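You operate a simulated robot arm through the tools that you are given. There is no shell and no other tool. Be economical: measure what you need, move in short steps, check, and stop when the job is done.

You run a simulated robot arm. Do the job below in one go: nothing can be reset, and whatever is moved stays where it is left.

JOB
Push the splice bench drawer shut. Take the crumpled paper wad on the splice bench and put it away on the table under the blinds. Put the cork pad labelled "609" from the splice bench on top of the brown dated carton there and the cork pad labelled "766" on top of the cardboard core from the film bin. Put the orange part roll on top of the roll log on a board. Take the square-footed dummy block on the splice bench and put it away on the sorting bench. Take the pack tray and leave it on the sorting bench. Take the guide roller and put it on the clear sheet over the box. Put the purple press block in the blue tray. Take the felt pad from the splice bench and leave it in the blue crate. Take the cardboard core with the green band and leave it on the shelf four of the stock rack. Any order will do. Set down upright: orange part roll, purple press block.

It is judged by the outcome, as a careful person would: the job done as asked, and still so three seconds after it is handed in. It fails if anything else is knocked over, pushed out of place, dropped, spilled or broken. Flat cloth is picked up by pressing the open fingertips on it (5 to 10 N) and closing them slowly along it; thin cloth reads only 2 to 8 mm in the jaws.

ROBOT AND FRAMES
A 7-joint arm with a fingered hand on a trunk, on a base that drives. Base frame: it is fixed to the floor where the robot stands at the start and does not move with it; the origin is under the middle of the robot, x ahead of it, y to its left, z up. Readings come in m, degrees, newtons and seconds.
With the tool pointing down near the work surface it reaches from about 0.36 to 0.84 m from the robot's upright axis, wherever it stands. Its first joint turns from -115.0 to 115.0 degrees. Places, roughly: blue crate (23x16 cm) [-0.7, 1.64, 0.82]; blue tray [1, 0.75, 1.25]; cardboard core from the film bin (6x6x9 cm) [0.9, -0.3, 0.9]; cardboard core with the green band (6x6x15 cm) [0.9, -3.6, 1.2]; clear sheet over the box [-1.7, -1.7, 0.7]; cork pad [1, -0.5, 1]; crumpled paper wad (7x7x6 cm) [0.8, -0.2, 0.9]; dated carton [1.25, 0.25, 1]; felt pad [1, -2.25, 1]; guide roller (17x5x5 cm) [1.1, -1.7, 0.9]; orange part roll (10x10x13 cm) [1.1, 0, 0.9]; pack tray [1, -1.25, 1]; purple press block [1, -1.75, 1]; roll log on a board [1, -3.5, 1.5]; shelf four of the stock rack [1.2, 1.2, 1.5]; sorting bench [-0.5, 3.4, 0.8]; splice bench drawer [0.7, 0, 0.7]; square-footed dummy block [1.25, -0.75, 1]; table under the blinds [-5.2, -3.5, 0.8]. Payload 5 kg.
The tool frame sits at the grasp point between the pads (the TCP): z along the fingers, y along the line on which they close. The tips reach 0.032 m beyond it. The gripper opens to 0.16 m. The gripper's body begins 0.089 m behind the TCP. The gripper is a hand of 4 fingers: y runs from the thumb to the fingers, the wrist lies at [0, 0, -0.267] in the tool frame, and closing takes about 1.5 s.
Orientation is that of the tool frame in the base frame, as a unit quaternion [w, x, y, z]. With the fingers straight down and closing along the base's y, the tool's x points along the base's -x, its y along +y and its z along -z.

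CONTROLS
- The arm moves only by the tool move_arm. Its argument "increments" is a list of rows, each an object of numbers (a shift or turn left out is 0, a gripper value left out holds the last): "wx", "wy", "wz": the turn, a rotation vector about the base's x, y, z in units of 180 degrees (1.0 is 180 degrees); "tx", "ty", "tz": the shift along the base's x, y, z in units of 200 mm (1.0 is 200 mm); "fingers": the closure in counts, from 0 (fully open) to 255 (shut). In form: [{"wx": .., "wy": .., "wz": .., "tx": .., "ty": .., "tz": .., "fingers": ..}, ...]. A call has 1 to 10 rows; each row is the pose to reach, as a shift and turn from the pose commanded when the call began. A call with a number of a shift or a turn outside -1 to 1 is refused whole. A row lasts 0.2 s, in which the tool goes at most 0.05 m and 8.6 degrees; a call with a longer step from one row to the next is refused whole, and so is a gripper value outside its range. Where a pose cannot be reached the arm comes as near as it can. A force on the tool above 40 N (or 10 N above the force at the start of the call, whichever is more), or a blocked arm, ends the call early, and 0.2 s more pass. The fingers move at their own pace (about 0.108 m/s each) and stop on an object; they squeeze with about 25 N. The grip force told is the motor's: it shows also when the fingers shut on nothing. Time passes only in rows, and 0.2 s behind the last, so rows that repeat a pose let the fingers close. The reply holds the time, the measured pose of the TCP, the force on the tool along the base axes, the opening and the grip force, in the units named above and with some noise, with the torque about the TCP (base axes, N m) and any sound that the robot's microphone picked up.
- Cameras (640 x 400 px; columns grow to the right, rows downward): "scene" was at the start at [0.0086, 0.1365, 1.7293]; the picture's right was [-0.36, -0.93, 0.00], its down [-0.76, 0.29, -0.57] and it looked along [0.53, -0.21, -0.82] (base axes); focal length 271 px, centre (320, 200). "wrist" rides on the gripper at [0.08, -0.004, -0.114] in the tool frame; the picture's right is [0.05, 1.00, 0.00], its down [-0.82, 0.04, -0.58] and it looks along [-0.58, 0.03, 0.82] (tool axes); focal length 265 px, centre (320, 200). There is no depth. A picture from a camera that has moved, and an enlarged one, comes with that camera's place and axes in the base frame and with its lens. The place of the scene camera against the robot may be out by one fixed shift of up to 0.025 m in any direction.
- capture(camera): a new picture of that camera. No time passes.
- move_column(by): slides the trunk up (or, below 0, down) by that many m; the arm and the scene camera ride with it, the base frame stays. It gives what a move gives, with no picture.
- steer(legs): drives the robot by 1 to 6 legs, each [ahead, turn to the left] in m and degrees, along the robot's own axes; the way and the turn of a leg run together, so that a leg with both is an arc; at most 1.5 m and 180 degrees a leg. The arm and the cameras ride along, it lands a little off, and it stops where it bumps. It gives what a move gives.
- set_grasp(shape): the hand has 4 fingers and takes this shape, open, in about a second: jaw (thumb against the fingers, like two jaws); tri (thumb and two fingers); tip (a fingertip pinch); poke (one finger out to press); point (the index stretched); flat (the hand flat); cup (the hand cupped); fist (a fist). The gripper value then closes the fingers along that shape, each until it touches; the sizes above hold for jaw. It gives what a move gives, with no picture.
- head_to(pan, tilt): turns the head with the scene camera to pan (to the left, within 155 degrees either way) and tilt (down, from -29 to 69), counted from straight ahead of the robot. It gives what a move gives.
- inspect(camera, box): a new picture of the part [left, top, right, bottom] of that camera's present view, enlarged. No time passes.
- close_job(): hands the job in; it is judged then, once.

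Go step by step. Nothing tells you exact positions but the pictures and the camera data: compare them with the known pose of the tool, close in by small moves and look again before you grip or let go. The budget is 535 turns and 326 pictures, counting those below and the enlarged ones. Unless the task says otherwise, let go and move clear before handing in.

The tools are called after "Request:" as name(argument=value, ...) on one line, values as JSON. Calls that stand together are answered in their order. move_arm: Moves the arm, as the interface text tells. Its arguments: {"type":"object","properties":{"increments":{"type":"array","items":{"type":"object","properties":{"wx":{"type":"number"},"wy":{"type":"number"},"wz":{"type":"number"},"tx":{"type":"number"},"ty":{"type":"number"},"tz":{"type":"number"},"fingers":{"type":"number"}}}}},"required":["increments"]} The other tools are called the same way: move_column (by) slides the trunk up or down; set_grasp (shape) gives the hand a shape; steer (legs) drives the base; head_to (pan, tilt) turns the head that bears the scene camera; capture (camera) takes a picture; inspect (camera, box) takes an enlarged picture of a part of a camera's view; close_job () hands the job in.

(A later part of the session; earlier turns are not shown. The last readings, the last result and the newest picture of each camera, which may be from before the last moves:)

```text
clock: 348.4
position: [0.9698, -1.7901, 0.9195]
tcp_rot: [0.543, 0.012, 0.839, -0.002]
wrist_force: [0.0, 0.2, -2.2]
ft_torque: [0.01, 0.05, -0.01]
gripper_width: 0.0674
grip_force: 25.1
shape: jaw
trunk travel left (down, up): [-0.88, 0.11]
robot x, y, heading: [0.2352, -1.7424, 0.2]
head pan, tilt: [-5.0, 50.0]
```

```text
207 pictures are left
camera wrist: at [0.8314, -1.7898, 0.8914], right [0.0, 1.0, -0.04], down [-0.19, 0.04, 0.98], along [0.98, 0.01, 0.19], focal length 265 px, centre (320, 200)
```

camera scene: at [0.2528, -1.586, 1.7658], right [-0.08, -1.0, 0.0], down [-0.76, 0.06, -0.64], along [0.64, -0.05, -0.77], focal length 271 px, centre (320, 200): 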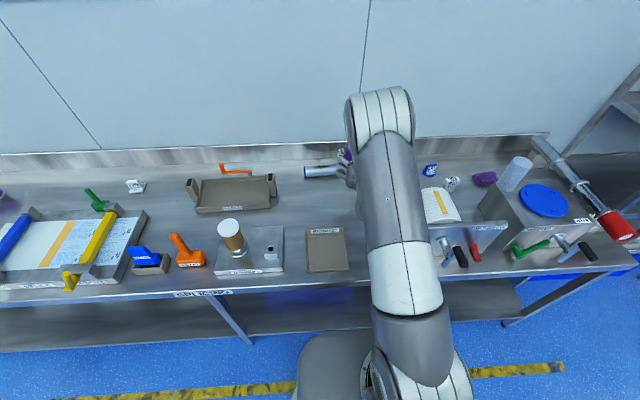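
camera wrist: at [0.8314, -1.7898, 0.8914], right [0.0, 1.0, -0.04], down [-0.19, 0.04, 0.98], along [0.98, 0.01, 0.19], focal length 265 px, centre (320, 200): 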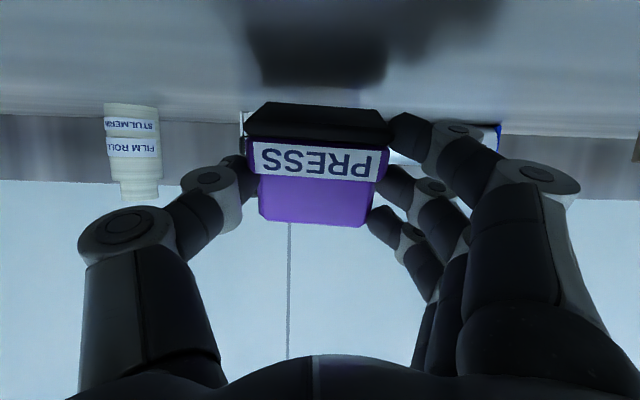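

Request:
move_arm(increments=[{"tz": -0.015}, {"tz": -0.03}, {"tz": -0.045}, {"tz": -0.06}, {"tz": -0.075}, {"tz": -0.09}])

Request:
capture(camera="wrist")

```text
clock: 349.8
position: [0.9696, -1.7906, 0.9116]
tcp_rot: [0.55, 0.01, 0.835, -0.002]
wrist_force: [-11.5, 1.3, 24.6]
ft_torque: [-0.92, -0.47, -0.35]
gripper_width: 0.0685
grip_force: 25.1
shape: jaw
trunk travel left (down, up): [-0.88, 0.11]
robot x, y, heading: [0.2346, -1.7407, 0.3]
head pan, tilt: [-5.0, 50.0]
stopped in row 6: the force on the tool passed its limit at 42 N (the readings are from after the stop); the commanded pose is now the measured one
```

```text
206 pictures are left
camera wrist: at [0.8331, -1.79, 0.8813], right [0.0, 1.0, -0.04], down [-0.21, 0.04, 0.98], along [0.98, 0.01, 0.21], focal length 265 px, centre (320, 200)
```

wrist: 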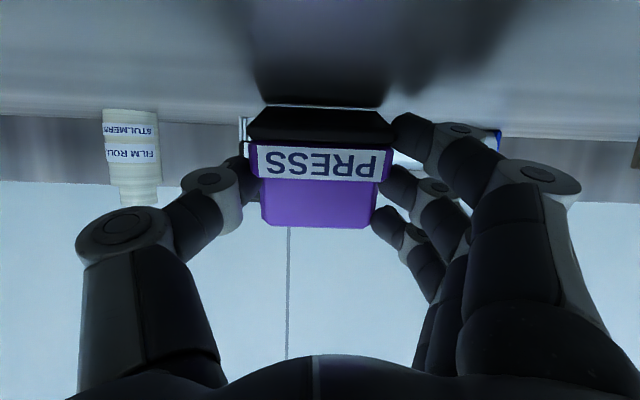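

Request:
move_arm(increments=[{"fingers": 145}, {"fingers": 125}, {"fingers": 100}, {"fingers": 60}, {"fingers": 40}, {"fingers": 40}])

Request:
capture(camera="wrist")

```text
clock: 351.1
position: [0.9711, -1.7897, 0.9069]
tcp_rot: [0.546, 0.011, 0.838, -0.001]
wrist_force: [0.2, 0.5, 0.3]
ft_torque: [0.02, -0.02, -0.01]
gripper_width: 0.1346
grip_force: 0.2
shape: jaw
trunk travel left (down, up): [-0.88, 0.11]
robot x, y, heading: [0.235, -1.7416, 0.2]
head pan, tilt: [-5.0, 50.0]
```

```text
205 pictures are left
camera wrist: at [0.8333, -1.7895, 0.8774], right [0.0, 1.0, -0.04], down [-0.2, 0.04, 0.98], along [0.98, 0.01, 0.2], focal length 265 px, centre (320, 200)
```

wrist: 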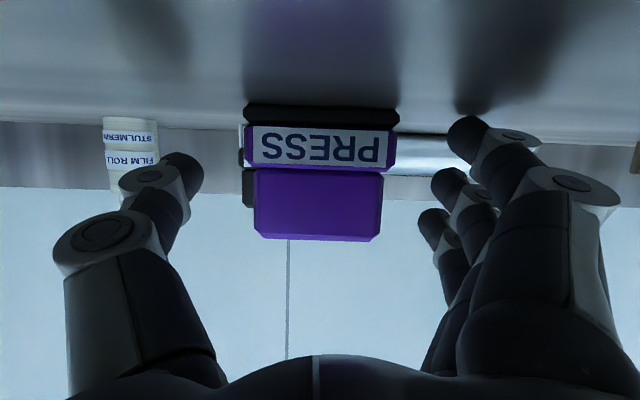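

The block stands upright again. Regrasp it at 45°, a little higher this time.

Request:
move_arm(increments=[{"tx": -0.15, "tz": 0.08}, {"tx": -0.3, "tz": 0.2}, {"tx": -0.4, "tz": 0.35, "wy": 0.04}, {"tx": -0.4, "tz": 0.5, "wy": 0.08}, {"tx": -0.4, "tz": 0.55, "wy": 0.117}])

Request:
move_arm(increments=[{"tx": 0.1, "tz": -0.12}, {"tx": 0.2, "tz": -0.24}, {"tx": 0.3, "tz": -0.36}, {"tx": 0.4, "tz": -0.48}])

Request:
capture(camera="wrist")

```text
clock: 352.4
position: [0.8912, -1.7899, 1.0141]
tcp_rot: [0.384, 0.01, 0.923, -0.004]
wrist_force: [-0.6, 0.8, 0.0]
ft_torque: [0.02, -0.05, -0.01]
gripper_width: 0.1344
grip_force: 0.0
shape: jaw
trunk travel left (down, up): [-0.88, 0.11]
robot x, y, heading: [0.2352, -1.7404, 0.3]
head pan, tilt: [-5.0, 50.0]
```

```text
clock: 353.4
position: [0.9733, -1.7907, 0.9197]
tcp_rot: [0.384, 0.01, 0.923, -0.004]
wrist_force: [0.1, -0.4, 0.1]
ft_torque: [-0.03, 0.02, 0.02]
gripper_width: 0.1347
grip_force: 0.0
shape: jaw
trunk travel left (down, up): [-0.88, 0.11]
robot x, y, heading: [0.2357, -1.7388, 0.2]
head pan, tilt: [-5.0, 50.0]
```

```text
204 pictures are left
camera wrist: at [0.8343, -1.7897, 0.9423], right [-0.01, 1.0, -0.04], down [0.17, 0.04, 0.99], along [0.99, 0.01, -0.17], focal length 265 px, centre (320, 200)
```

wrist: 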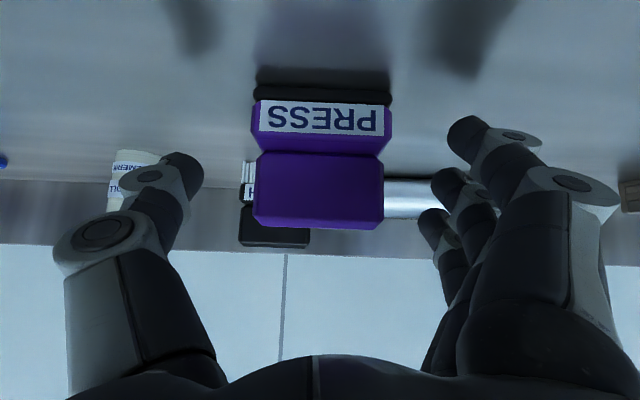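

Request:
move_arm(increments=[{"tx": 0.04}, {"tx": 0.04, "fingers": 80}, {"tx": 0.04, "fingers": 120}, {"tx": 0.04, "fingers": 160}, {"tx": 0.04, "fingers": 255}, {"tx": 0.04, "fingers": 255}, {"tx": 0.04, "fingers": 255}])

Request:
move_arm(increments=[{"tz": 0.1}, {"tz": 0.25}, {"tz": 0.4}, {"tz": 0.6}, {"tz": 0.8}, {"tz": 1.0}])

Request:
capture(camera="wrist")

```text
clock: 354.9
position: [0.9784, -1.7898, 0.921]
tcp_rot: [0.384, 0.011, 0.923, -0.005]
wrist_force: [-0.2, -0.2, 0.3]
ft_torque: [0.12, 0.02, -0.02]
gripper_width: 0.0613
grip_force: 25.4
shape: jaw
trunk travel left (down, up): [-0.88, 0.11]
robot x, y, heading: [0.2342, -1.7459, 0.2]
head pan, tilt: [-5.0, 50.0]
```

```text
clock: 356.4
position: [0.9775, -1.7897, 1.1207]
tcp_rot: [0.384, 0.011, 0.923, -0.004]
wrist_force: [-0.4, -0.1, -2.7]
ft_torque: [0.02, 0.03, 0.01]
gripper_width: 0.0603
grip_force: 24.9
shape: jaw
trunk travel left (down, up): [-0.88, 0.11]
robot x, y, heading: [0.2395, -1.7429, 0.2]
head pan, tilt: [-5.0, 50.0]
```

```text
203 pictures are left
camera wrist: at [0.8392, -1.7895, 1.1413], right [-0.01, 1.0, -0.04], down [0.17, 0.04, 0.99], along [0.99, 0.01, -0.17], focal length 265 px, centre (320, 200)
```

wrist: 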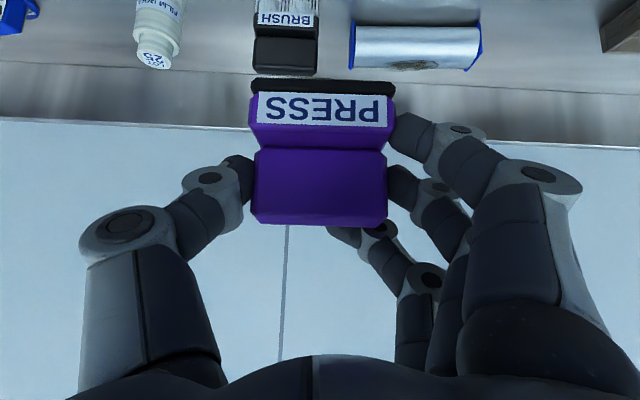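

Request:
move_column(by=0.1)

Request:
steer(legs=[[-0.2, 0], [0, 90]])

Request:
steer(legs=[[1.25, 0], [1.25, 0]])

Request:
steer(legs=[[0, -90]])

```text
clock: 357.7
position: [0.9793, -1.7893, 1.2188]
tcp_rot: [0.384, 0.011, 0.923, -0.005]
wrist_force: [-0.3, 0.3, -0.9]
ft_torque: [0.03, 0.04, 0.04]
gripper_width: 0.0604
grip_force: 25.1
shape: jaw
trunk travel left (down, up): [-0.98, 0.01]
robot x, y, heading: [0.2321, -1.7405, 0.3]
head pan, tilt: [-5.0, 50.0]
```

```text
clock: 363.0
position: [0.1066, -0.9999, 1.2192]
tcp_rot: [0.278, -0.636, 0.669, 0.264]
wrist_force: [0.0, -0.5, -1.9]
ft_torque: [-0.07, 0.01, -0.01]
gripper_width: 0.0602
grip_force: 25.1
shape: jaw
trunk travel left (down, up): [-0.98, 0.01]
robot x, y, heading: [0.0414, -1.7439, 88.5]
head pan, tilt: [-5.0, 50.0]
```

```text
clock: 375.1
position: [0.2122, 1.4794, 1.2181]
tcp_rot: [0.281, -0.629, 0.676, 0.262]
wrist_force: [-0.3, -0.2, -2.4]
ft_torque: [-0.03, 0.01, -0.02]
gripper_width: 0.0606
grip_force: 25.4
shape: jaw
trunk travel left (down, up): [-0.98, 0.01]
robot x, y, heading: [0.1304, 0.7389, 87.4]
head pan, tilt: [-5.0, 50.0]
```

```text
clock: 379.4
position: [0.87, 0.6599, 1.218]
tcp_rot: [0.384, 0.03, 0.923, -0.013]
wrist_force: [0.6, -0.8, -2.6]
ft_torque: [0.0, 0.01, 0.02]
gripper_width: 0.0605
grip_force: 24.9
shape: jaw
trunk travel left (down, up): [-0.98, 0.01]
robot x, y, heading: [0.133, 0.7403, -1.9]
head pan, tilt: [-5.0, 50.0]
```

Request:
steer(legs=[[0, 1.9]])

Request:
move_arm(increments=[{"tz": 0.2}, {"tz": 0.4}, {"tz": 0.55}, {"tz": 0.6, "ty": 0.1}])

Request:
capture(camera="wrist")

```text
clock: 380.1
position: [0.8721, 0.6862, 1.2179]
tcp_rot: [0.384, 0.014, 0.923, -0.006]
wrist_force: [-0.9, 0.4, -1.7]
ft_torque: [-0.02, 0.01, -0.02]
gripper_width: 0.0603
grip_force: 25.7
shape: jaw
trunk travel left (down, up): [-0.98, 0.01]
robot x, y, heading: [0.1297, 0.7397, -0.2]
head pan, tilt: [-5.0, 50.0]
```

```text
clock: 381.1
position: [0.8705, 0.7084, 1.3377]
tcp_rot: [0.384, 0.013, 0.923, -0.007]
wrist_force: [0.3, 1.6, -2.5]
ft_torque: [-0.06, 0.04, -0.08]
gripper_width: 0.0601
grip_force: 25.7
shape: jaw
trunk travel left (down, up): [-0.98, 0.01]
robot x, y, heading: [0.1315, 0.7388, -0.5]
head pan, tilt: [-5.0, 50.0]
```

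```text
202 pictures are left
camera wrist: at [0.7328, 0.71, 1.3596], right [-0.01, 1.0, -0.04], down [0.17, 0.04, 0.99], along [0.99, 0.0, -0.17], focal length 265 px, centre (320, 200)
```

wrist: 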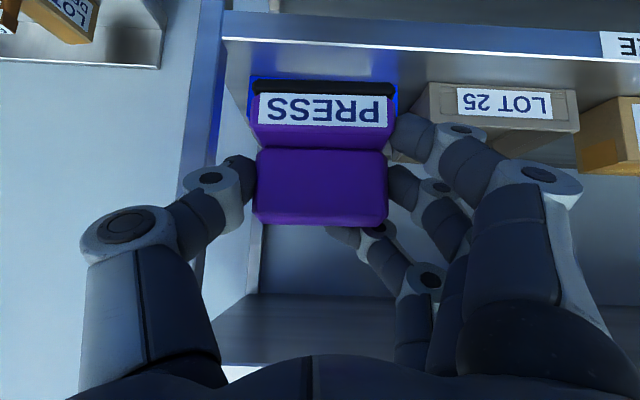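

Request:
move_arm(increments=[{"tz": -0.1}, {"tz": -0.2}])

Request:
steer(legs=[[0.14, 0.3]])

Request:
capture(camera="wrist")

```text
clock: 381.7
position: [0.8714, 0.7043, 1.2979]
tcp_rot: [0.384, 0.013, 0.923, -0.005]
wrist_force: [-0.3, 0.1, -1.9]
ft_torque: [0.03, 0.06, 0.02]
gripper_width: 0.0596
grip_force: 25.2
shape: jaw
trunk travel left (down, up): [-0.98, 0.01]
robot x, y, heading: [0.1309, 0.7361, -0.0]
head pan, tilt: [-5.0, 50.0]
```

```text
clock: 383.1
position: [1.0166, 0.7093, 1.296]
tcp_rot: [0.383, 0.011, 0.924, -0.005]
wrist_force: [1.4, 0.3, -2.1]
ft_torque: [-0.01, 0.03, 0.01]
gripper_width: 0.0599
grip_force: 24.9
shape: jaw
trunk travel left (down, up): [-0.98, 0.01]
robot x, y, heading: [0.268, 0.7368, 0.2]
head pan, tilt: [-5.0, 50.0]
```

```text
201 pictures are left
camera wrist: at [0.8783, 0.7091, 1.3195], right [-0.01, 1.0, -0.04], down [0.17, 0.04, 0.99], along [0.99, 0.01, -0.17], focal length 265 px, centre (320, 200)
```

wrist: 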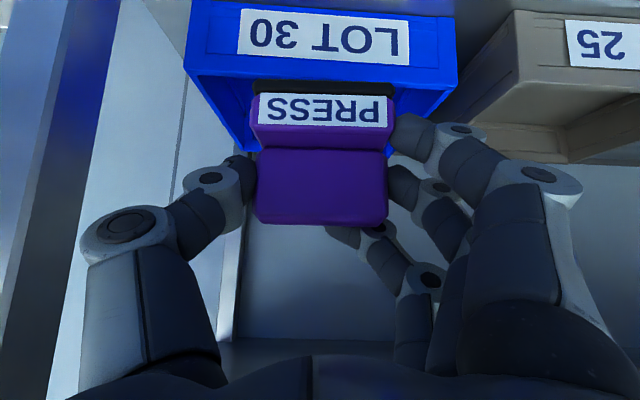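

Clear above the rim. Move in and down along the diagonal.

Request:
move_arm(increments=[{"tx": 0.1}, {"tx": 0.17, "tz": -0.03}, {"tx": 0.25, "tz": -0.09}, {"tx": 0.33, "tz": -0.17}, {"tx": 0.42, "tz": -0.25}, {"tx": 0.45, "tz": -0.29}])

Request:
capture(camera="wrist")

```text
clock: 384.5
position: [1.105, 0.7082, 1.2414]
tcp_rot: [0.384, 0.012, 0.923, -0.004]
wrist_force: [0.1, 0.4, -1.9]
ft_torque: [-0.01, 0.01, 0.0]
gripper_width: 0.0602
grip_force: 24.9
shape: jaw
trunk travel left (down, up): [-0.98, 0.01]
robot x, y, heading: [0.2705, 0.7371, 0.2]
head pan, tilt: [-5.0, 50.0]
```

```text
200 pictures are left
camera wrist: at [0.9654, 0.7083, 1.2634], right [-0.01, 1.0, -0.04], down [0.17, 0.04, 0.99], along [0.99, 0.01, -0.17], focal length 265 px, centre (320, 200)
```

wrist: 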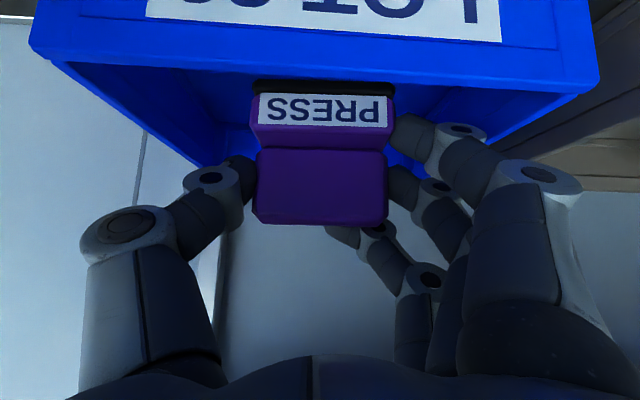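

Request:
move_arm(increments=[{"tz": -0.03}, {"tz": -0.06}, {"tz": -0.075}, {"tz": -0.09}, {"tz": -0.105}, {"tz": -0.12}, {"tz": -0.135}])

Request:
capture(camera="wrist")

```text
clock: 386.1
position: [1.1061, 0.7093, 1.2174]
tcp_rot: [0.386, 0.011, 0.922, -0.004]
wrist_force: [1.8, -2.9, 13.1]
ft_torque: [0.42, 0.09, -0.08]
gripper_width: 0.0601
grip_force: 25.0
shape: jaw
trunk travel left (down, up): [-0.98, 0.01]
robot x, y, heading: [0.2724, 0.7408, 0.0]
head pan, tilt: [-5.0, 50.0]
```

```text
199 pictures are left
camera wrist: at [0.9672, 0.7091, 1.2382], right [-0.01, 1.0, -0.04], down [0.16, 0.04, 0.99], along [0.99, 0.01, -0.16], focal length 265 px, centre (320, 200)
```

wrist: 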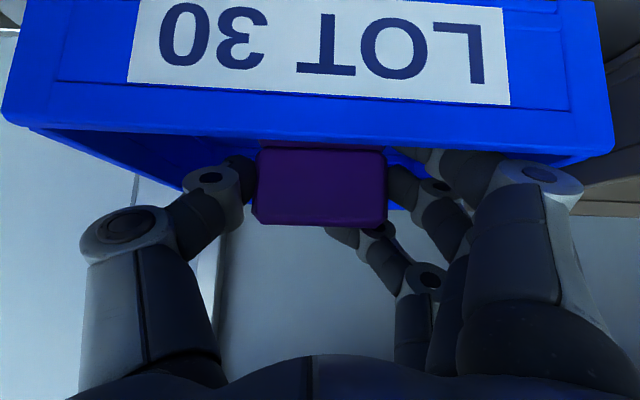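

Request:
move_arm(increments=[{"tz": 0.003}, {"tz": 0.003, "fingers": 152}, {"tz": 0.003, "fingers": 140}, {"tz": 0.003, "fingers": 130}, {"tz": 0.003, "fingers": 122}, {"tz": 0.003, "fingers": 115}, {"tz": 0.003, "fingers": 115}])

Request:
capture(camera="wrist")

```text
clock: 387.7
position: [1.1056, 0.7097, 1.2132]
tcp_rot: [0.383, 0.01, 0.924, -0.004]
wrist_force: [0.4, 0.8, 0.3]
ft_torque: [0.0, -0.03, 0.01]
gripper_width: 0.087
grip_force: 0.0
shape: jaw
trunk travel left (down, up): [-0.98, 0.01]
robot x, y, heading: [0.2739, 0.7388, 0.1]
head pan, tilt: [-5.0, 50.0]
```

```text
198 pictures are left
camera wrist: at [0.9665, 0.7099, 1.2358], right [-0.01, 1.0, -0.04], down [0.17, 0.04, 0.99], along [0.99, 0.01, -0.17], focal length 265 px, centre (320, 200)
```

wrist: 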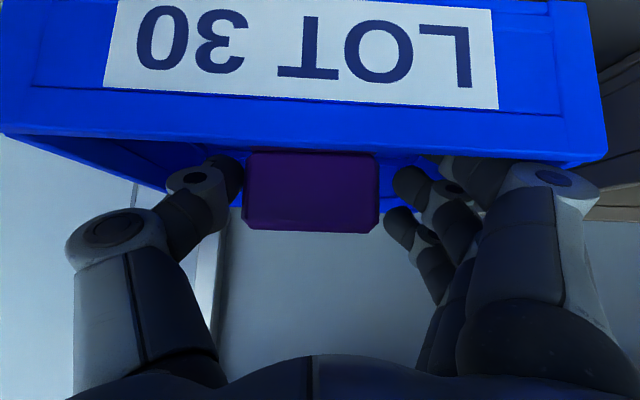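

Request:
move_arm(increments=[{"tx": -0.06, "tz": 0.06}, {"tx": -0.14, "tz": 0.14}, {"tx": -0.24, "tz": 0.24}, {"tx": -0.34, "tz": 0.34}, {"tx": -0.5, "tz": 0.42}, {"tx": -0.7, "tz": 0.45}, {"tx": -0.9, "tz": 0.45}])

Request:
capture(camera="wrist")

```text
clock: 389.3
position: [0.9239, 0.7087, 1.3046]
tcp_rot: [0.385, 0.01, 0.923, -0.004]
wrist_force: [0.3, -0.9, -0.2]
ft_torque: [0.02, -0.02, 0.02]
gripper_width: 0.087
grip_force: 0.0
shape: jaw
trunk travel left (down, up): [-0.98, 0.01]
robot x, y, heading: [0.2746, 0.739, 0.4]
head pan, tilt: [-5.0, 50.0]
```

```text
197 pictures are left
camera wrist: at [0.7852, 0.7087, 1.3253], right [-0.01, 1.0, -0.04], down [0.16, 0.04, 0.99], along [0.99, 0.01, -0.17], focal length 265 px, centre (320, 200)
```

wrist: 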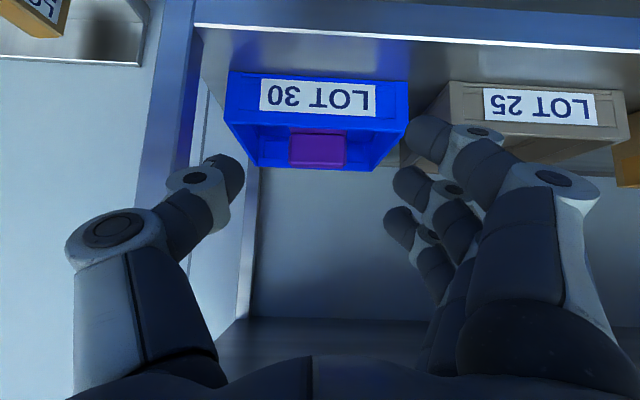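

Purple block is upright in the blue tray. Next the felt pad (903) near y≈−2.18.

Request:
steer(legs=[[-0.22, 0], [0, -90.5]])

Request:
steer(legs=[[1.45, 0], [1.45, 0]])

Request:
steer(legs=[[0, 90]])

Request:
move_column(by=-0.1)

```text
clock: 394.8
position: [0.0046, 0.0855, 1.3026]
tcp_rot: [0.265, 0.668, 0.637, -0.278]
wrist_force: [-0.3, -0.1, 0.4]
ft_torque: [0.02, 0.0, -0.04]
gripper_width: 0.087
grip_force: 0.1
shape: jaw
trunk travel left (down, up): [-0.98, 0.01]
robot x, y, heading: [0.0461, 0.7357, -90.9]
head pan, tilt: [-5.0, 50.0]
```

```text
clock: 408.8
position: [-0.0823, -2.7905, 1.3026]
tcp_rot: [0.263, 0.672, 0.633, -0.28]
wrist_force: [0.4, -0.1, -0.1]
ft_torque: [-0.03, -0.01, -0.02]
gripper_width: 0.087
grip_force: 0.1
shape: jaw
trunk travel left (down, up): [-0.98, 0.01]
robot x, y, heading: [-0.027, -2.1386, -91.8]
head pan, tilt: [-5.0, 50.0]
```

```text
clock: 412.9
position: [0.6212, -2.2104, 1.3037]
tcp_rot: [0.384, 0.04, 0.922, -0.017]
wrist_force: [0.5, 0.3, 0.7]
ft_torque: [0.03, 0.0, 0.01]
gripper_width: 0.0872
grip_force: 0.0
shape: jaw
trunk travel left (down, up): [-0.98, 0.01]
robot x, y, heading: [-0.0294, -2.1369, -3.6]
head pan, tilt: [-5.0, 50.0]
```

```text
clock: 414.2
position: [0.6209, -2.2108, 1.2025]
tcp_rot: [0.384, 0.041, 0.922, -0.017]
wrist_force: [-0.6, -0.8, -1.5]
ft_torque: [-0.01, 0.01, 0.02]
gripper_width: 0.0868
grip_force: 0.0
shape: jaw
trunk travel left (down, up): [-0.88, 0.11]
robot x, y, heading: [-0.0283, -2.1368, -3.5]
head pan, tilt: [-5.0, 50.0]
```

Request:
steer(legs=[[0, 3.5], [0.24, 0]])

Request:
capture(camera="wrist")

Request:
head_to(pan=5, tilt=45)

Request:
capture(camera="scene")

```text
clock: 416.4
position: [0.8696, -2.1704, 1.2023]
tcp_rot: [0.384, 0.012, 0.923, -0.005]
wrist_force: [0.4, 0.2, -0.4]
ft_torque: [-0.02, 0.02, 0.05]
gripper_width: 0.0871
grip_force: 0.0
shape: jaw
trunk travel left (down, up): [-0.88, 0.11]
robot x, y, heading: [0.2151, -2.1436, 0.2]
head pan, tilt: [-5.0, 50.0]
```

```text
196 pictures are left
camera wrist: at [0.7301, -2.1696, 1.224], right [-0.01, 1.0, -0.04], down [0.17, 0.04, 0.99], along [0.99, 0.0, -0.17], focal length 265 px, centre (320, 200)
```

wrist: 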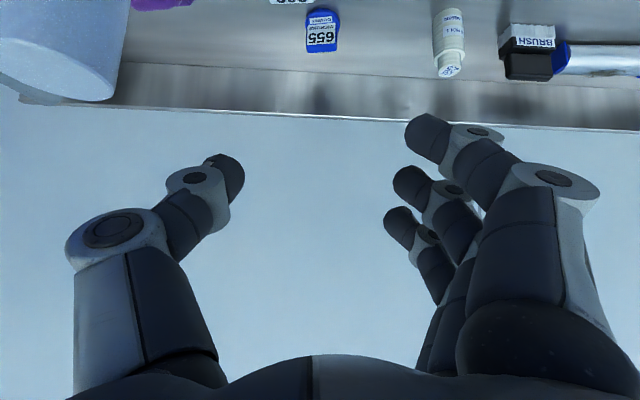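

```text
clock: 417.2
position: [0.8678, -2.1704, 1.202]
tcp_rot: [0.384, 0.012, 0.923, -0.004]
wrist_force: [0.5, 0.4, -0.6]
ft_torque: [-0.02, 0.01, 0.01]
gripper_width: 0.0871
grip_force: 0.1
shape: jaw
trunk travel left (down, up): [-0.88, 0.11]
robot x, y, heading: [0.2147, -2.138, -0.2]
head pan, tilt: [5.0, 45.0]
```

```text
195 pictures are left
camera scene: at [0.2374, -1.9696, 1.7727], right [0.09, -1.0, 0.0], down [-0.7, -0.06, -0.71], along [0.7, 0.06, -0.71], focal length 271 px, centre (320, 200)
```

scene: 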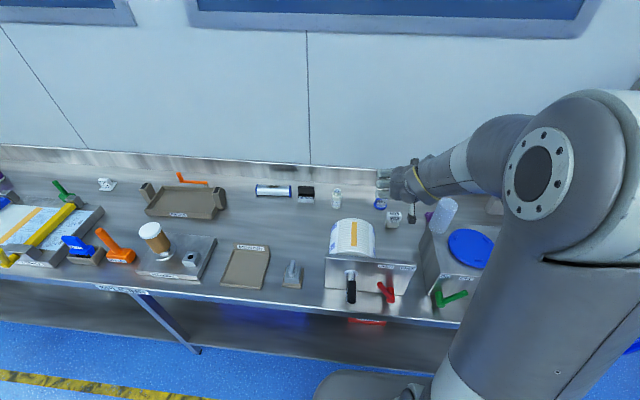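

Request:
move_arm(increments=[{"wy": 0.045, "fingers": 60}, {"wy": 0.09}, {"wy": 0.135}, {"wy": 0.18}, {"wy": 0.225, "tx": 0.1}, {"wy": 0.25, "tx": 0.2}])

Request:
capture(camera="wrist")

```text
clock: 418.6
position: [0.9061, -2.1685, 1.2041]
tcp_rot: [0.001, 0.008, 1.0, -0.009]
wrist_force: [0.1, 0.2, 0.3]
ft_torque: [-0.01, -0.03, 0.0]
gripper_width: 0.1223
grip_force: 0.0
shape: jaw
trunk travel left (down, up): [-0.88, 0.11]
robot x, y, heading: [0.2145, -2.1376, 0.2]
head pan, tilt: [5.0, 45.0]
```

```text
194 pictures are left
camera wrist: at [0.826, -2.168, 1.3159], right [-0.04, 1.0, -0.02], down [0.82, 0.04, 0.58], along [0.58, 0.01, -0.82], focal length 265 px, centre (320, 200)
```

wrist: 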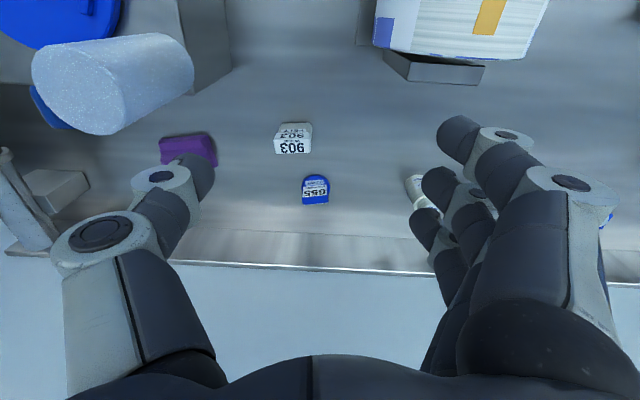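

Request:
move_arm(increments=[{"tx": 0.2, "ty": -0.1, "fingers": 100}, {"tx": 0.4, "ty": -0.2}, {"tx": 0.47, "ty": -0.21, "tz": -0.2}, {"tx": 0.47, "ty": -0.21, "tz": -0.4}, {"tx": 0.47, "ty": -0.21, "tz": -0.6}, {"tx": 0.47, "ty": -0.21, "tz": -0.8}])

Request:
capture(camera="wrist")

```text
clock: 420.0
position: [1.0025, -2.2107, 1.0411]
tcp_rot: [0.002, 0.008, 1.0, -0.009]
wrist_force: [0.7, 0.0, 0.3]
ft_torque: [0.0, 0.0, 0.01]
gripper_width: 0.0975
grip_force: 0.1
shape: jaw
trunk travel left (down, up): [-0.88, 0.11]
robot x, y, heading: [0.2165, -2.1402, 0.1]
head pan, tilt: [5.0, 45.0]
```

```text
193 pictures are left
camera wrist: at [0.9197, -2.2101, 1.1538], right [-0.03, 1.0, -0.02], down [0.81, 0.04, 0.58], along [0.58, 0.0, -0.82], focal length 265 px, centre (320, 200)
```

wrist: 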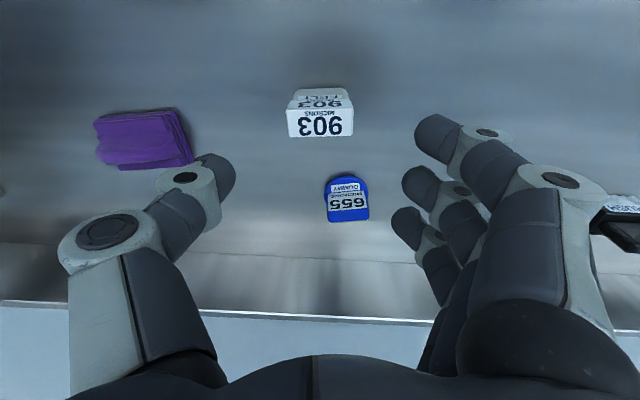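

Request:
move_arm(increments=[{"tx": -0.02, "tz": -0.2}, {"tx": -0.02, "tz": -0.4}, {"tx": -0.02, "tz": -0.55}, {"tx": -0.02, "tz": -0.6}])

Request:
move_arm(increments=[{"fingers": 130}, {"fingers": 160}, {"fingers": 190}, {"fingers": 255}, {"fingers": 255}, {"fingers": 255}])

Request:
move_arm(increments=[{"tz": 0.1}, {"tz": 0.3}, {"tz": 0.5}, {"tz": 0.7}, {"tz": 0.9}, {"tz": 1.0}])

Request:
capture(camera="wrist")

```text
clock: 421.0
position: [0.9966, -2.2145, 0.9217]
tcp_rot: [0.001, 0.01, 1.0, -0.009]
wrist_force: [-0.4, -0.4, 0.0]
ft_torque: [-0.01, 0.01, 0.0]
gripper_width: 0.0979
grip_force: 0.0
shape: jaw
trunk travel left (down, up): [-0.88, 0.11]
robot x, y, heading: [0.2131, -2.1412, 0.1]
head pan, tilt: [5.0, 45.0]
```

```text
clock: 422.4
position: [0.9969, -2.2135, 0.9236]
tcp_rot: [0.002, 0.01, 1.0, -0.009]
wrist_force: [-0.1, -0.6, 3.3]
ft_torque: [0.08, -0.03, 0.01]
gripper_width: 0.0254
grip_force: 24.9
shape: jaw
trunk travel left (down, up): [-0.88, 0.11]
robot x, y, heading: [0.2133, -2.1432, -0.2]
head pan, tilt: [5.0, 45.0]
```

```text
clock: 423.8
position: [0.998, -2.2119, 1.125]
tcp_rot: [0.001, 0.01, 1.0, -0.008]
wrist_force: [-0.6, 0.1, -1.3]
ft_torque: [0.01, -0.01, -0.02]
gripper_width: 0.0249
grip_force: 25.0
shape: jaw
trunk travel left (down, up): [-0.88, 0.11]
robot x, y, heading: [0.2161, -2.1391, -0.2]
head pan, tilt: [5.0, 45.0]
```

```text
192 pictures are left
camera wrist: at [0.9169, -2.2113, 1.2371], right [-0.03, 1.0, -0.02], down [0.81, 0.04, 0.58], along [0.58, 0.0, -0.82], focal length 265 px, centre (320, 200)
```

wrist: 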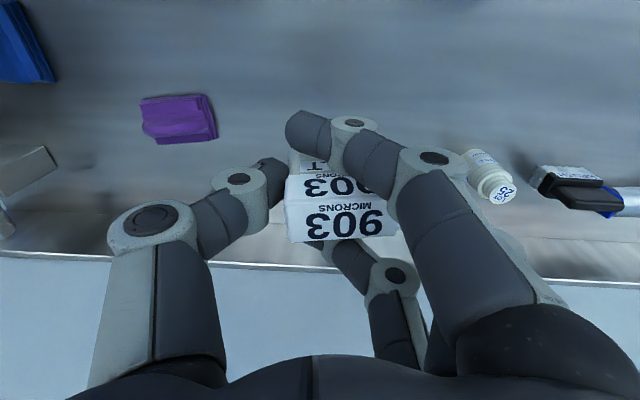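

Request:
move_arm(increments=[{"tz": 0.2}, {"tz": 0.4}, {"tz": 0.6}, {"tz": 0.6, "tx": -0.2}, {"tz": 0.6, "tx": -0.4}, {"tz": 0.6, "tx": -0.6}])

Request:
steer(legs=[[-0.15, 0], [0, 88]])

Request:
steer(legs=[[1.4, 0], [1.4, 0]])

```text
clock: 425.2
position: [0.8759, -2.212, 1.2461]
tcp_rot: [0.003, 0.008, 1.0, -0.009]
wrist_force: [0.1, 0.1, -0.4]
ft_torque: [-0.03, -0.02, -0.01]
gripper_width: 0.0252
grip_force: 25.0
shape: jaw
trunk travel left (down, up): [-0.88, 0.11]
robot x, y, heading: [0.2169, -2.1383, -0.2]
head pan, tilt: [5.0, 45.0]
```

```text
clock: 430.3
position: [0.1589, -1.4782, 1.2454]
tcp_rot: [0.007, -0.689, 0.724, -0.005]
wrist_force: [-0.5, 0.1, -1.0]
ft_torque: [0.03, -0.02, 0.0]
gripper_width: 0.0249
grip_force: 24.8
shape: jaw
trunk travel left (down, up): [-0.88, 0.11]
robot x, y, heading: [0.0678, -2.1338, 88.2]
head pan, tilt: [5.0, 45.0]
```

```text
clock: 443.9
position: [0.1702, 1.339, 1.2449]
tcp_rot: [-0.007, 0.708, -0.706, 0.005]
wrist_force: [-0.7, -0.2, -0.6]
ft_torque: [-0.04, -0.01, 0.01]
gripper_width: 0.025
grip_force: 24.7
shape: jaw
trunk travel left (down, up): [-0.88, 0.11]
robot x, y, heading: [0.1106, 0.6781, 91.2]
head pan, tilt: [5.0, 45.0]
```

Request:
steer(legs=[[0, -22], [0.6, 0], [0, 21]])

Request:
head_to(pan=45, tilt=40)

Request:
capture(camera="scene")

Request:
head_to(pan=-10, tilt=30)

Request:
capture(camera="scene")

```text
clock: 449.6
position: [0.401, 1.893, 1.2456]
tcp_rot: [0.007, -0.701, 0.713, -0.005]
wrist_force: [-0.1, 0.0, -0.9]
ft_torque: [-0.01, -0.07, 0.02]
gripper_width: 0.0248
grip_force: 25.0
shape: jaw
trunk travel left (down, up): [-0.88, 0.11]
robot x, y, heading: [0.3273, 1.2276, 89.9]
head pan, tilt: [5.0, 45.0]
```

```text
clock: 450.7
position: [0.4015, 1.8917, 1.2445]
tcp_rot: [0.007, -0.701, 0.713, -0.005]
wrist_force: [0.0, 0.2, -0.5]
ft_torque: [-0.02, -0.02, 0.0]
gripper_width: 0.025
grip_force: 24.8
shape: jaw
trunk travel left (down, up): [-0.88, 0.11]
robot x, y, heading: [0.328, 1.229, 90.0]
head pan, tilt: [45.0, 40.0]
```

```text
191 pictures are left
camera scene: at [0.1125, 1.2352, 1.78], right [0.71, 0.71, 0.0], down [0.45, -0.45, -0.77], along [-0.54, 0.54, -0.64], focal length 271 px, centre (320, 200)
```

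scene: 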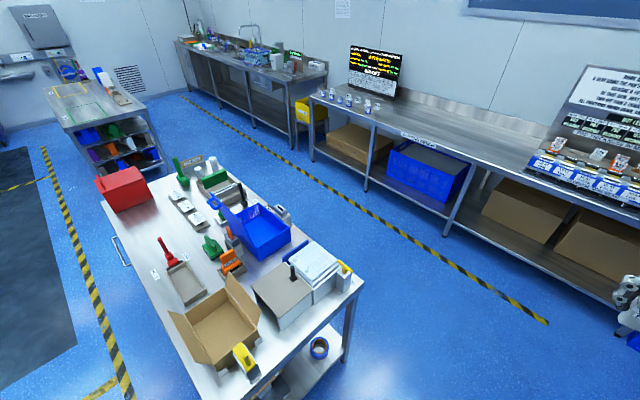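

```text
clock: 451.9
position: [0.4006, 1.8928, 1.2435]
tcp_rot: [0.007, -0.701, 0.713, -0.005]
wrist_force: [-0.1, 0.2, -1.3]
ft_torque: [-0.02, -0.01, -0.01]
gripper_width: 0.0247
grip_force: 25.0
shape: jaw
trunk travel left (down, up): [-0.88, 0.11]
robot x, y, heading: [0.3294, 1.2328, 90.1]
head pan, tilt: [-10.0, 30.0]
```

```text
190 pictures are left
camera scene: at [0.1881, 1.2642, 1.7953], right [0.98, -0.17, 0.0], down [-0.09, -0.49, -0.87], along [0.15, 0.85, -0.5], focal length 271 px, centre (320, 200)
```

scene: 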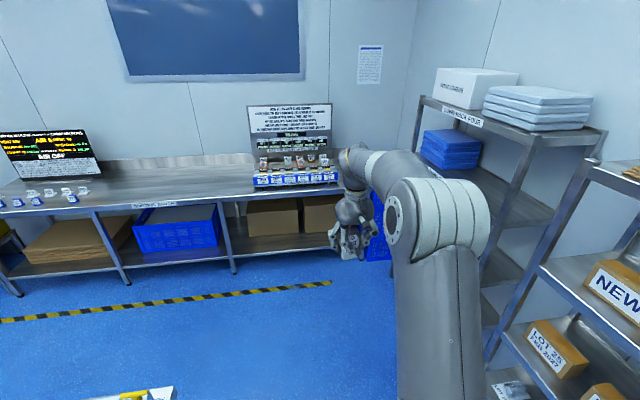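

Request:
steer(legs=[[1.05, 0], [0, 90]])

Request:
steer(legs=[[0.97, 0]])

Request:
steer(legs=[[0, 90]])

Request:
head_to(pan=5, tilt=50)

Request:
capture(camera="scene")

Request:
capture(camera="wrist")

```text
clock: 461.1
position: [-0.3221, 2.3949, 1.2446]
tcp_rot: [-0.008, 0.999, -0.033, -0.002]
wrist_force: [0.4, 0.2, -0.9]
ft_torque: [0.02, 0.01, 0.0]
gripper_width: 0.0248
grip_force: 24.7
shape: jaw
trunk travel left (down, up): [-0.88, 0.11]
robot x, y, heading: [0.3367, 2.2893, 177.1]
head pan, tilt: [-10.0, 30.0]
```

```text
clock: 466.2
position: [-1.2947, 2.4395, 1.2441]
tcp_rot: [-0.009, 0.999, -0.032, -0.001]
wrist_force: [0.6, 0.5, -0.9]
ft_torque: [0.02, -0.05, 0.01]
gripper_width: 0.0251
grip_force: 24.6
shape: jaw
trunk travel left (down, up): [-0.88, 0.11]
robot x, y, heading: [-0.6359, 2.3364, 177.2]
head pan, tilt: [-10.0, 30.0]
```

```text
clock: 470.4
position: [-0.7398, 1.6767, 1.2447]
tcp_rot: [-0.005, 0.73, 0.684, -0.008]
wrist_force: [-0.2, -0.7, -0.8]
ft_torque: [0.01, 0.0, 0.03]
gripper_width: 0.0246
grip_force: 24.5
shape: jaw
trunk travel left (down, up): [-0.88, 0.11]
robot x, y, heading: [-0.6343, 2.3391, -92.5]
head pan, tilt: [-10.0, 30.0]
```

```text
clock: 471.2
position: [-0.7398, 1.6771, 1.2442]
tcp_rot: [-0.005, 0.731, 0.683, -0.007]
wrist_force: [-0.4, 0.5, -1.1]
ft_torque: [-0.03, 0.02, -0.01]
gripper_width: 0.0247
grip_force: 25.1
shape: jaw
trunk travel left (down, up): [-0.88, 0.11]
robot x, y, heading: [-0.6304, 2.3328, -92.8]
head pan, tilt: [5.0, 50.0]
```

```text
189 pictures are left
camera scene: at [-0.4707, 2.317, 1.7659], right [-1.0, -0.04, 0.0], down [-0.03, 0.77, -0.64], along [0.02, -0.64, -0.77], focal length 271 px, centre (320, 200)
```

scene: 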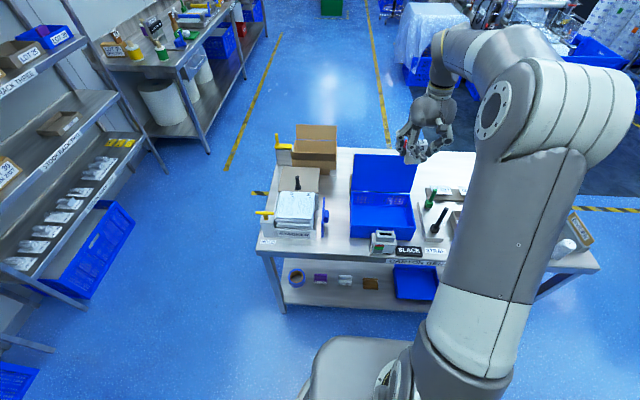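

```text
188 pictures are left
camera wrist: at [-0.7373, 1.7585, 1.3569], right [1.0, -0.01, -0.02], down [0.0, -0.82, 0.58], along [-0.02, -0.58, -0.82], focal length 265 px, centre (320, 200)
```

wrist: 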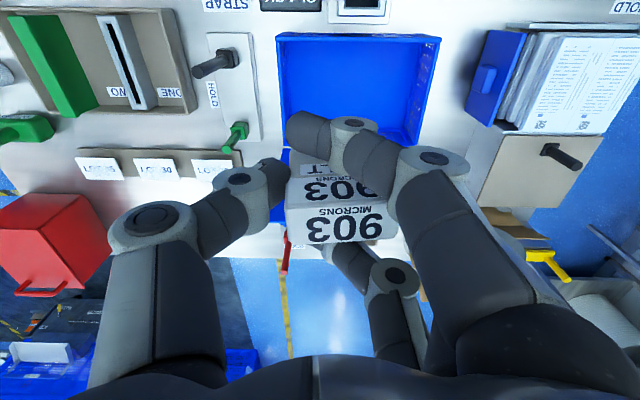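

Request:
move_arm(increments=[{"tx": 0.12, "ty": -0.07}, {"tx": 0.25, "ty": -0.13}, {"tx": 0.25, "ty": -0.13, "tz": -0.2}, {"tx": 0.25, "ty": -0.13, "tz": -0.4}, {"tx": 0.25, "ty": -0.13, "tz": -0.6}, {"tx": 0.25, "ty": -0.13, "tz": -0.75}])

Request:
capture(camera="wrist")

Request:
capture(camera="scene")

```text
clock: 472.6
position: [-0.6878, 1.6526, 1.0917]
tcp_rot: [-0.005, 0.731, 0.683, -0.007]
wrist_force: [-0.7, 0.3, -1.1]
ft_torque: [0.04, 0.01, 0.0]
gripper_width: 0.0248
grip_force: 25.5
shape: jaw
trunk travel left (down, up): [-0.88, 0.11]
robot x, y, heading: [-0.6316, 2.3382, -92.8]
head pan, tilt: [5.0, 50.0]
```

```text
187 pictures are left
camera wrist: at [-0.6854, 1.7348, 1.2046], right [1.0, -0.01, -0.02], down [0.0, -0.82, 0.58], along [-0.02, -0.58, -0.82], focal length 265 px, centre (320, 200)
```

wrist: 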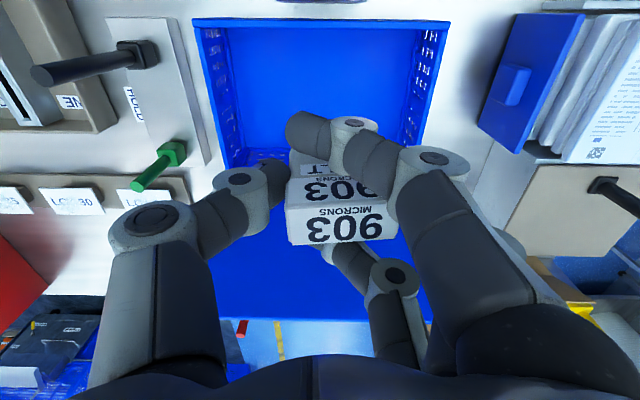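

```text
186 pictures are left
camera scene: at [-0.4707, 2.3165, 1.7659], right [-1.0, -0.04, 0.0], down [-0.03, 0.77, -0.64], along [0.03, -0.64, -0.77], focal length 271 px, centre (320, 200)
```

scene: 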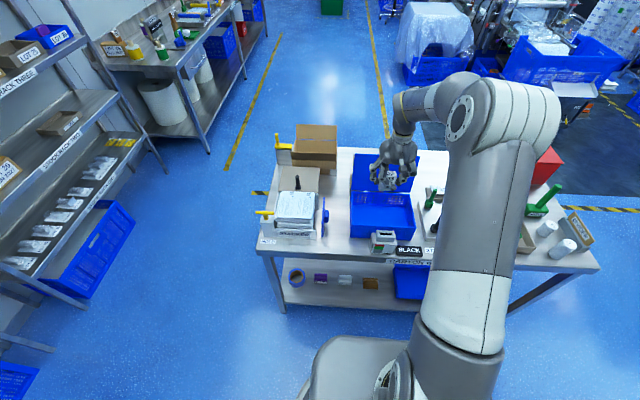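

Request:
move_arm(increments=[{"tz": -0.2}, {"tz": -0.4}, {"tz": -0.55}, {"tz": -0.68}, {"tz": -0.76}])

Request:
capture(camera="wrist")

```text
clock: 473.9
position: [-0.6886, 1.6515, 0.9432]
tcp_rot: [-0.006, 0.73, 0.683, -0.007]
wrist_force: [-0.3, 0.0, -0.2]
ft_torque: [0.0, 0.03, 0.04]
gripper_width: 0.0247
grip_force: 25.3
shape: jaw
trunk travel left (down, up): [-0.88, 0.11]
robot x, y, heading: [-0.6354, 2.3373, -92.6]
head pan, tilt: [5.0, 50.0]
```

```text
185 pictures are left
camera wrist: at [-0.6863, 1.7338, 1.0553], right [1.0, -0.01, -0.02], down [0.0, -0.81, 0.58], along [-0.02, -0.58, -0.81], focal length 265 px, centre (320, 200)
```

wrist: 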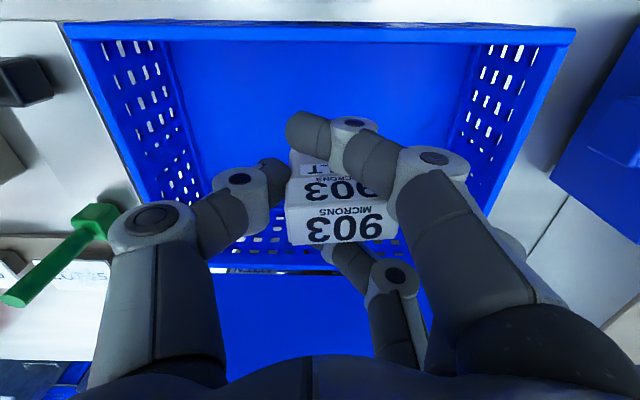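

Request:
move_arm(increments=[{"tz": -0.05}, {"tz": -0.1}, {"tz": -0.14}, {"tz": -0.18}, {"tz": -0.22}, {"tz": -0.25}, {"tz": -0.28}])

```text
clock: 475.4
position: [-0.6888, 1.6489, 0.8895]
tcp_rot: [-0.005, 0.73, 0.683, -0.008]
wrist_force: [-2.6, 0.3, 7.3]
ft_torque: [0.0, -0.24, 0.01]
gripper_width: 0.0249
grip_force: 25.3
shape: jaw
trunk travel left (down, up): [-0.88, 0.11]
robot x, y, heading: [-0.634, 2.3339, -92.6]
head pan, tilt: [5.0, 50.0]
```

Floor contact. Release and lift.

Request:
move_arm(increments=[{"tz": 0.01, "fingers": 200}, {"tz": 0.01, "fingers": 170}, {"tz": 0.01, "fingers": 140}, {"tz": 0.01, "fingers": 120}, {"tz": 0.01, "fingers": 120}])

Request:
move_arm(increments=[{"tz": 0.15}, {"tz": 0.35}, {"tz": 0.55}, {"tz": 0.75}, {"tz": 0.95}])

Request:
capture(camera="wrist")

```text
clock: 476.6
position: [-0.6882, 1.6502, 0.8896]
tcp_rot: [-0.005, 0.731, 0.683, -0.007]
wrist_force: [0.2, 0.6, 0.2]
ft_torque: [-0.01, -0.02, -0.02]
gripper_width: 0.0838
grip_force: 0.1
shape: jaw
trunk travel left (down, up): [-0.88, 0.11]
robot x, y, heading: [-0.6337, 2.3321, -92.7]
head pan, tilt: [5.0, 50.0]
```

```text
clock: 477.9
position: [-0.6843, 1.6507, 1.0789]
tcp_rot: [-0.006, 0.73, 0.683, -0.006]
wrist_force: [0.4, 0.5, -0.3]
ft_torque: [-0.02, 0.0, -0.01]
gripper_width: 0.0834
grip_force: 0.0
shape: jaw
trunk travel left (down, up): [-0.88, 0.11]
robot x, y, heading: [-0.632, 2.3371, -92.7]
head pan, tilt: [5.0, 50.0]
```

```text
184 pictures are left
camera wrist: at [-0.682, 1.7325, 1.1913], right [1.0, -0.01, -0.02], down [0.0, -0.82, 0.58], along [-0.02, -0.58, -0.82], focal length 265 px, centre (320, 200)
```

wrist: 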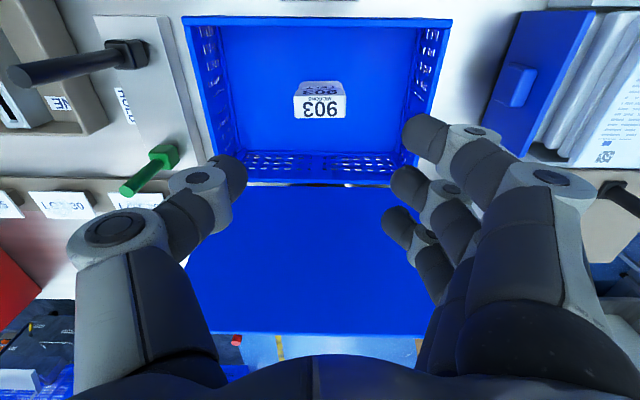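

Felt pad is in the crate. Back to the splice bench for the square‑footed dummy block (725).

Request:
move_arm(increments=[{"tz": 0.2}, {"tz": 0.4}, {"tz": 0.6}, {"tz": 0.8, "fingers": 0}])

Request:
steer(legs=[[0, 92.5]])

Request:
head_to(pan=95, tilt=35)

Request:
capture(camera="scene")

```text
clock: 478.9
position: [-0.6886, 1.6499, 1.2412]
tcp_rot: [-0.006, 0.73, 0.683, -0.007]
wrist_force: [0.8, -0.5, -1.0]
ft_torque: [-0.01, 0.01, 0.03]
gripper_width: 0.1596
grip_force: 0.1
shape: jaw
trunk travel left (down, up): [-0.88, 0.11]
robot x, y, heading: [-0.6308, 2.338, -92.8]
head pan, tilt: [5.0, 50.0]
```

```text
clock: 483.1
position: [0.0542, 2.3069, 1.2406]
tcp_rot: [0.002, 0.015, 1.0, -0.009]
wrist_force: [1.0, 0.0, -0.4]
ft_torque: [-0.01, -0.01, 0.04]
gripper_width: 0.1598
grip_force: 0.0
shape: jaw
trunk travel left (down, up): [-0.88, 0.11]
robot x, y, heading: [-0.6345, 2.3381, -0.7]
head pan, tilt: [5.0, 50.0]
```

```text
clock: 484.8
position: [0.0546, 2.3062, 1.241]
tcp_rot: [0.002, 0.016, 1.0, -0.009]
wrist_force: [-0.1, 0.0, -0.4]
ft_torque: [0.0, -0.02, -0.02]
gripper_width: 0.16
grip_force: 0.1
shape: jaw
trunk travel left (down, up): [-0.88, 0.11]
robot x, y, heading: [-0.6339, 2.3353, -0.8]
head pan, tilt: [95.0, 35.0]
```

```text
183 pictures are left
camera scene: at [-0.6975, 2.587, 1.7876], right [1.0, 0.07, 0.0], down [0.04, -0.57, -0.82], along [-0.06, 0.82, -0.57], focal length 271 px, centre (320, 200)
```

scene: 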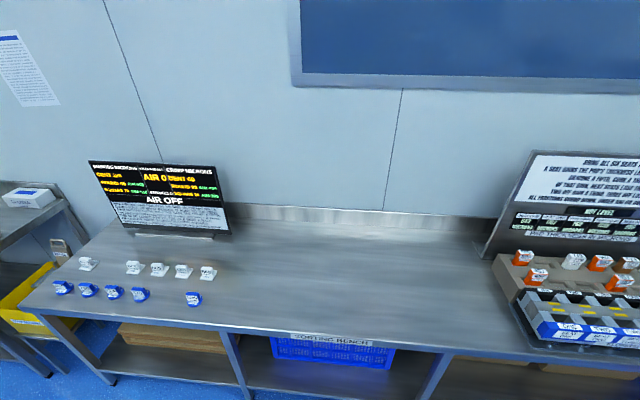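

Request:
inspect(camera="scene", box=[70, 150, 250, 262])

Request:
inspect(camera="scene", box=[30, 240, 230, 315])

Request:
inspect(camera="scene", box=[470, 140, 640, 350])

```text
3.56 times, centred on (160, 206) of scene
camera zoom: at [-0.6975, 2.587, 1.7876], right [1.0, 0.07, 0.0], down [0.04, -0.57, -0.82], along [-0.06, 0.82, -0.57], focal length 963 px, centre (889, 179)
```

zoom: 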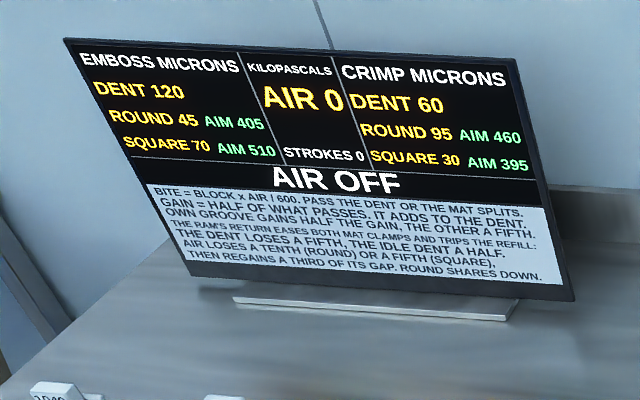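

```text
3.20 times, centred on (130, 278) of scene
camera zoom: at [-0.6975, 2.587, 1.7876], right [1.0, 0.07, 0.0], down [0.04, -0.57, -0.82], along [-0.06, 0.82, -0.57], focal length 867 px, centre (928, -48)
```

zoom: 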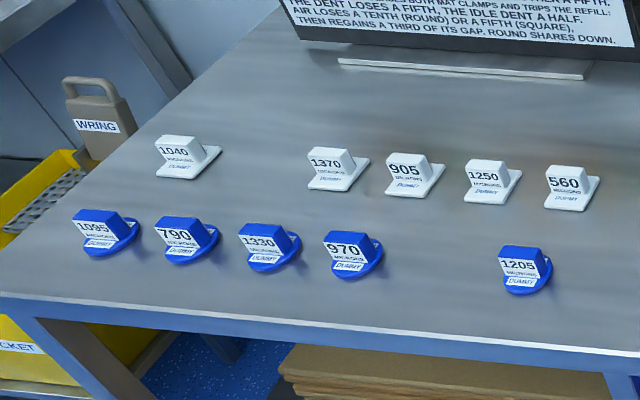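

```text
1.90 times, centred on (555, 245) of scene
camera zoom: at [-0.6975, 2.587, 1.7876], right [1.0, 0.07, 0.0], down [0.04, -0.57, -0.82], along [-0.06, 0.82, -0.57], focal length 516 px, centre (-128, 114)
```

zoom: 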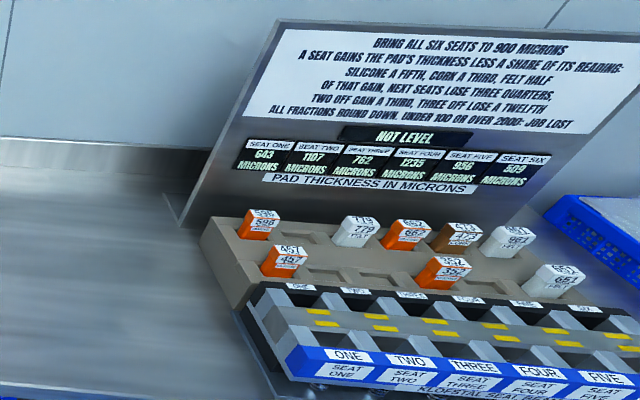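

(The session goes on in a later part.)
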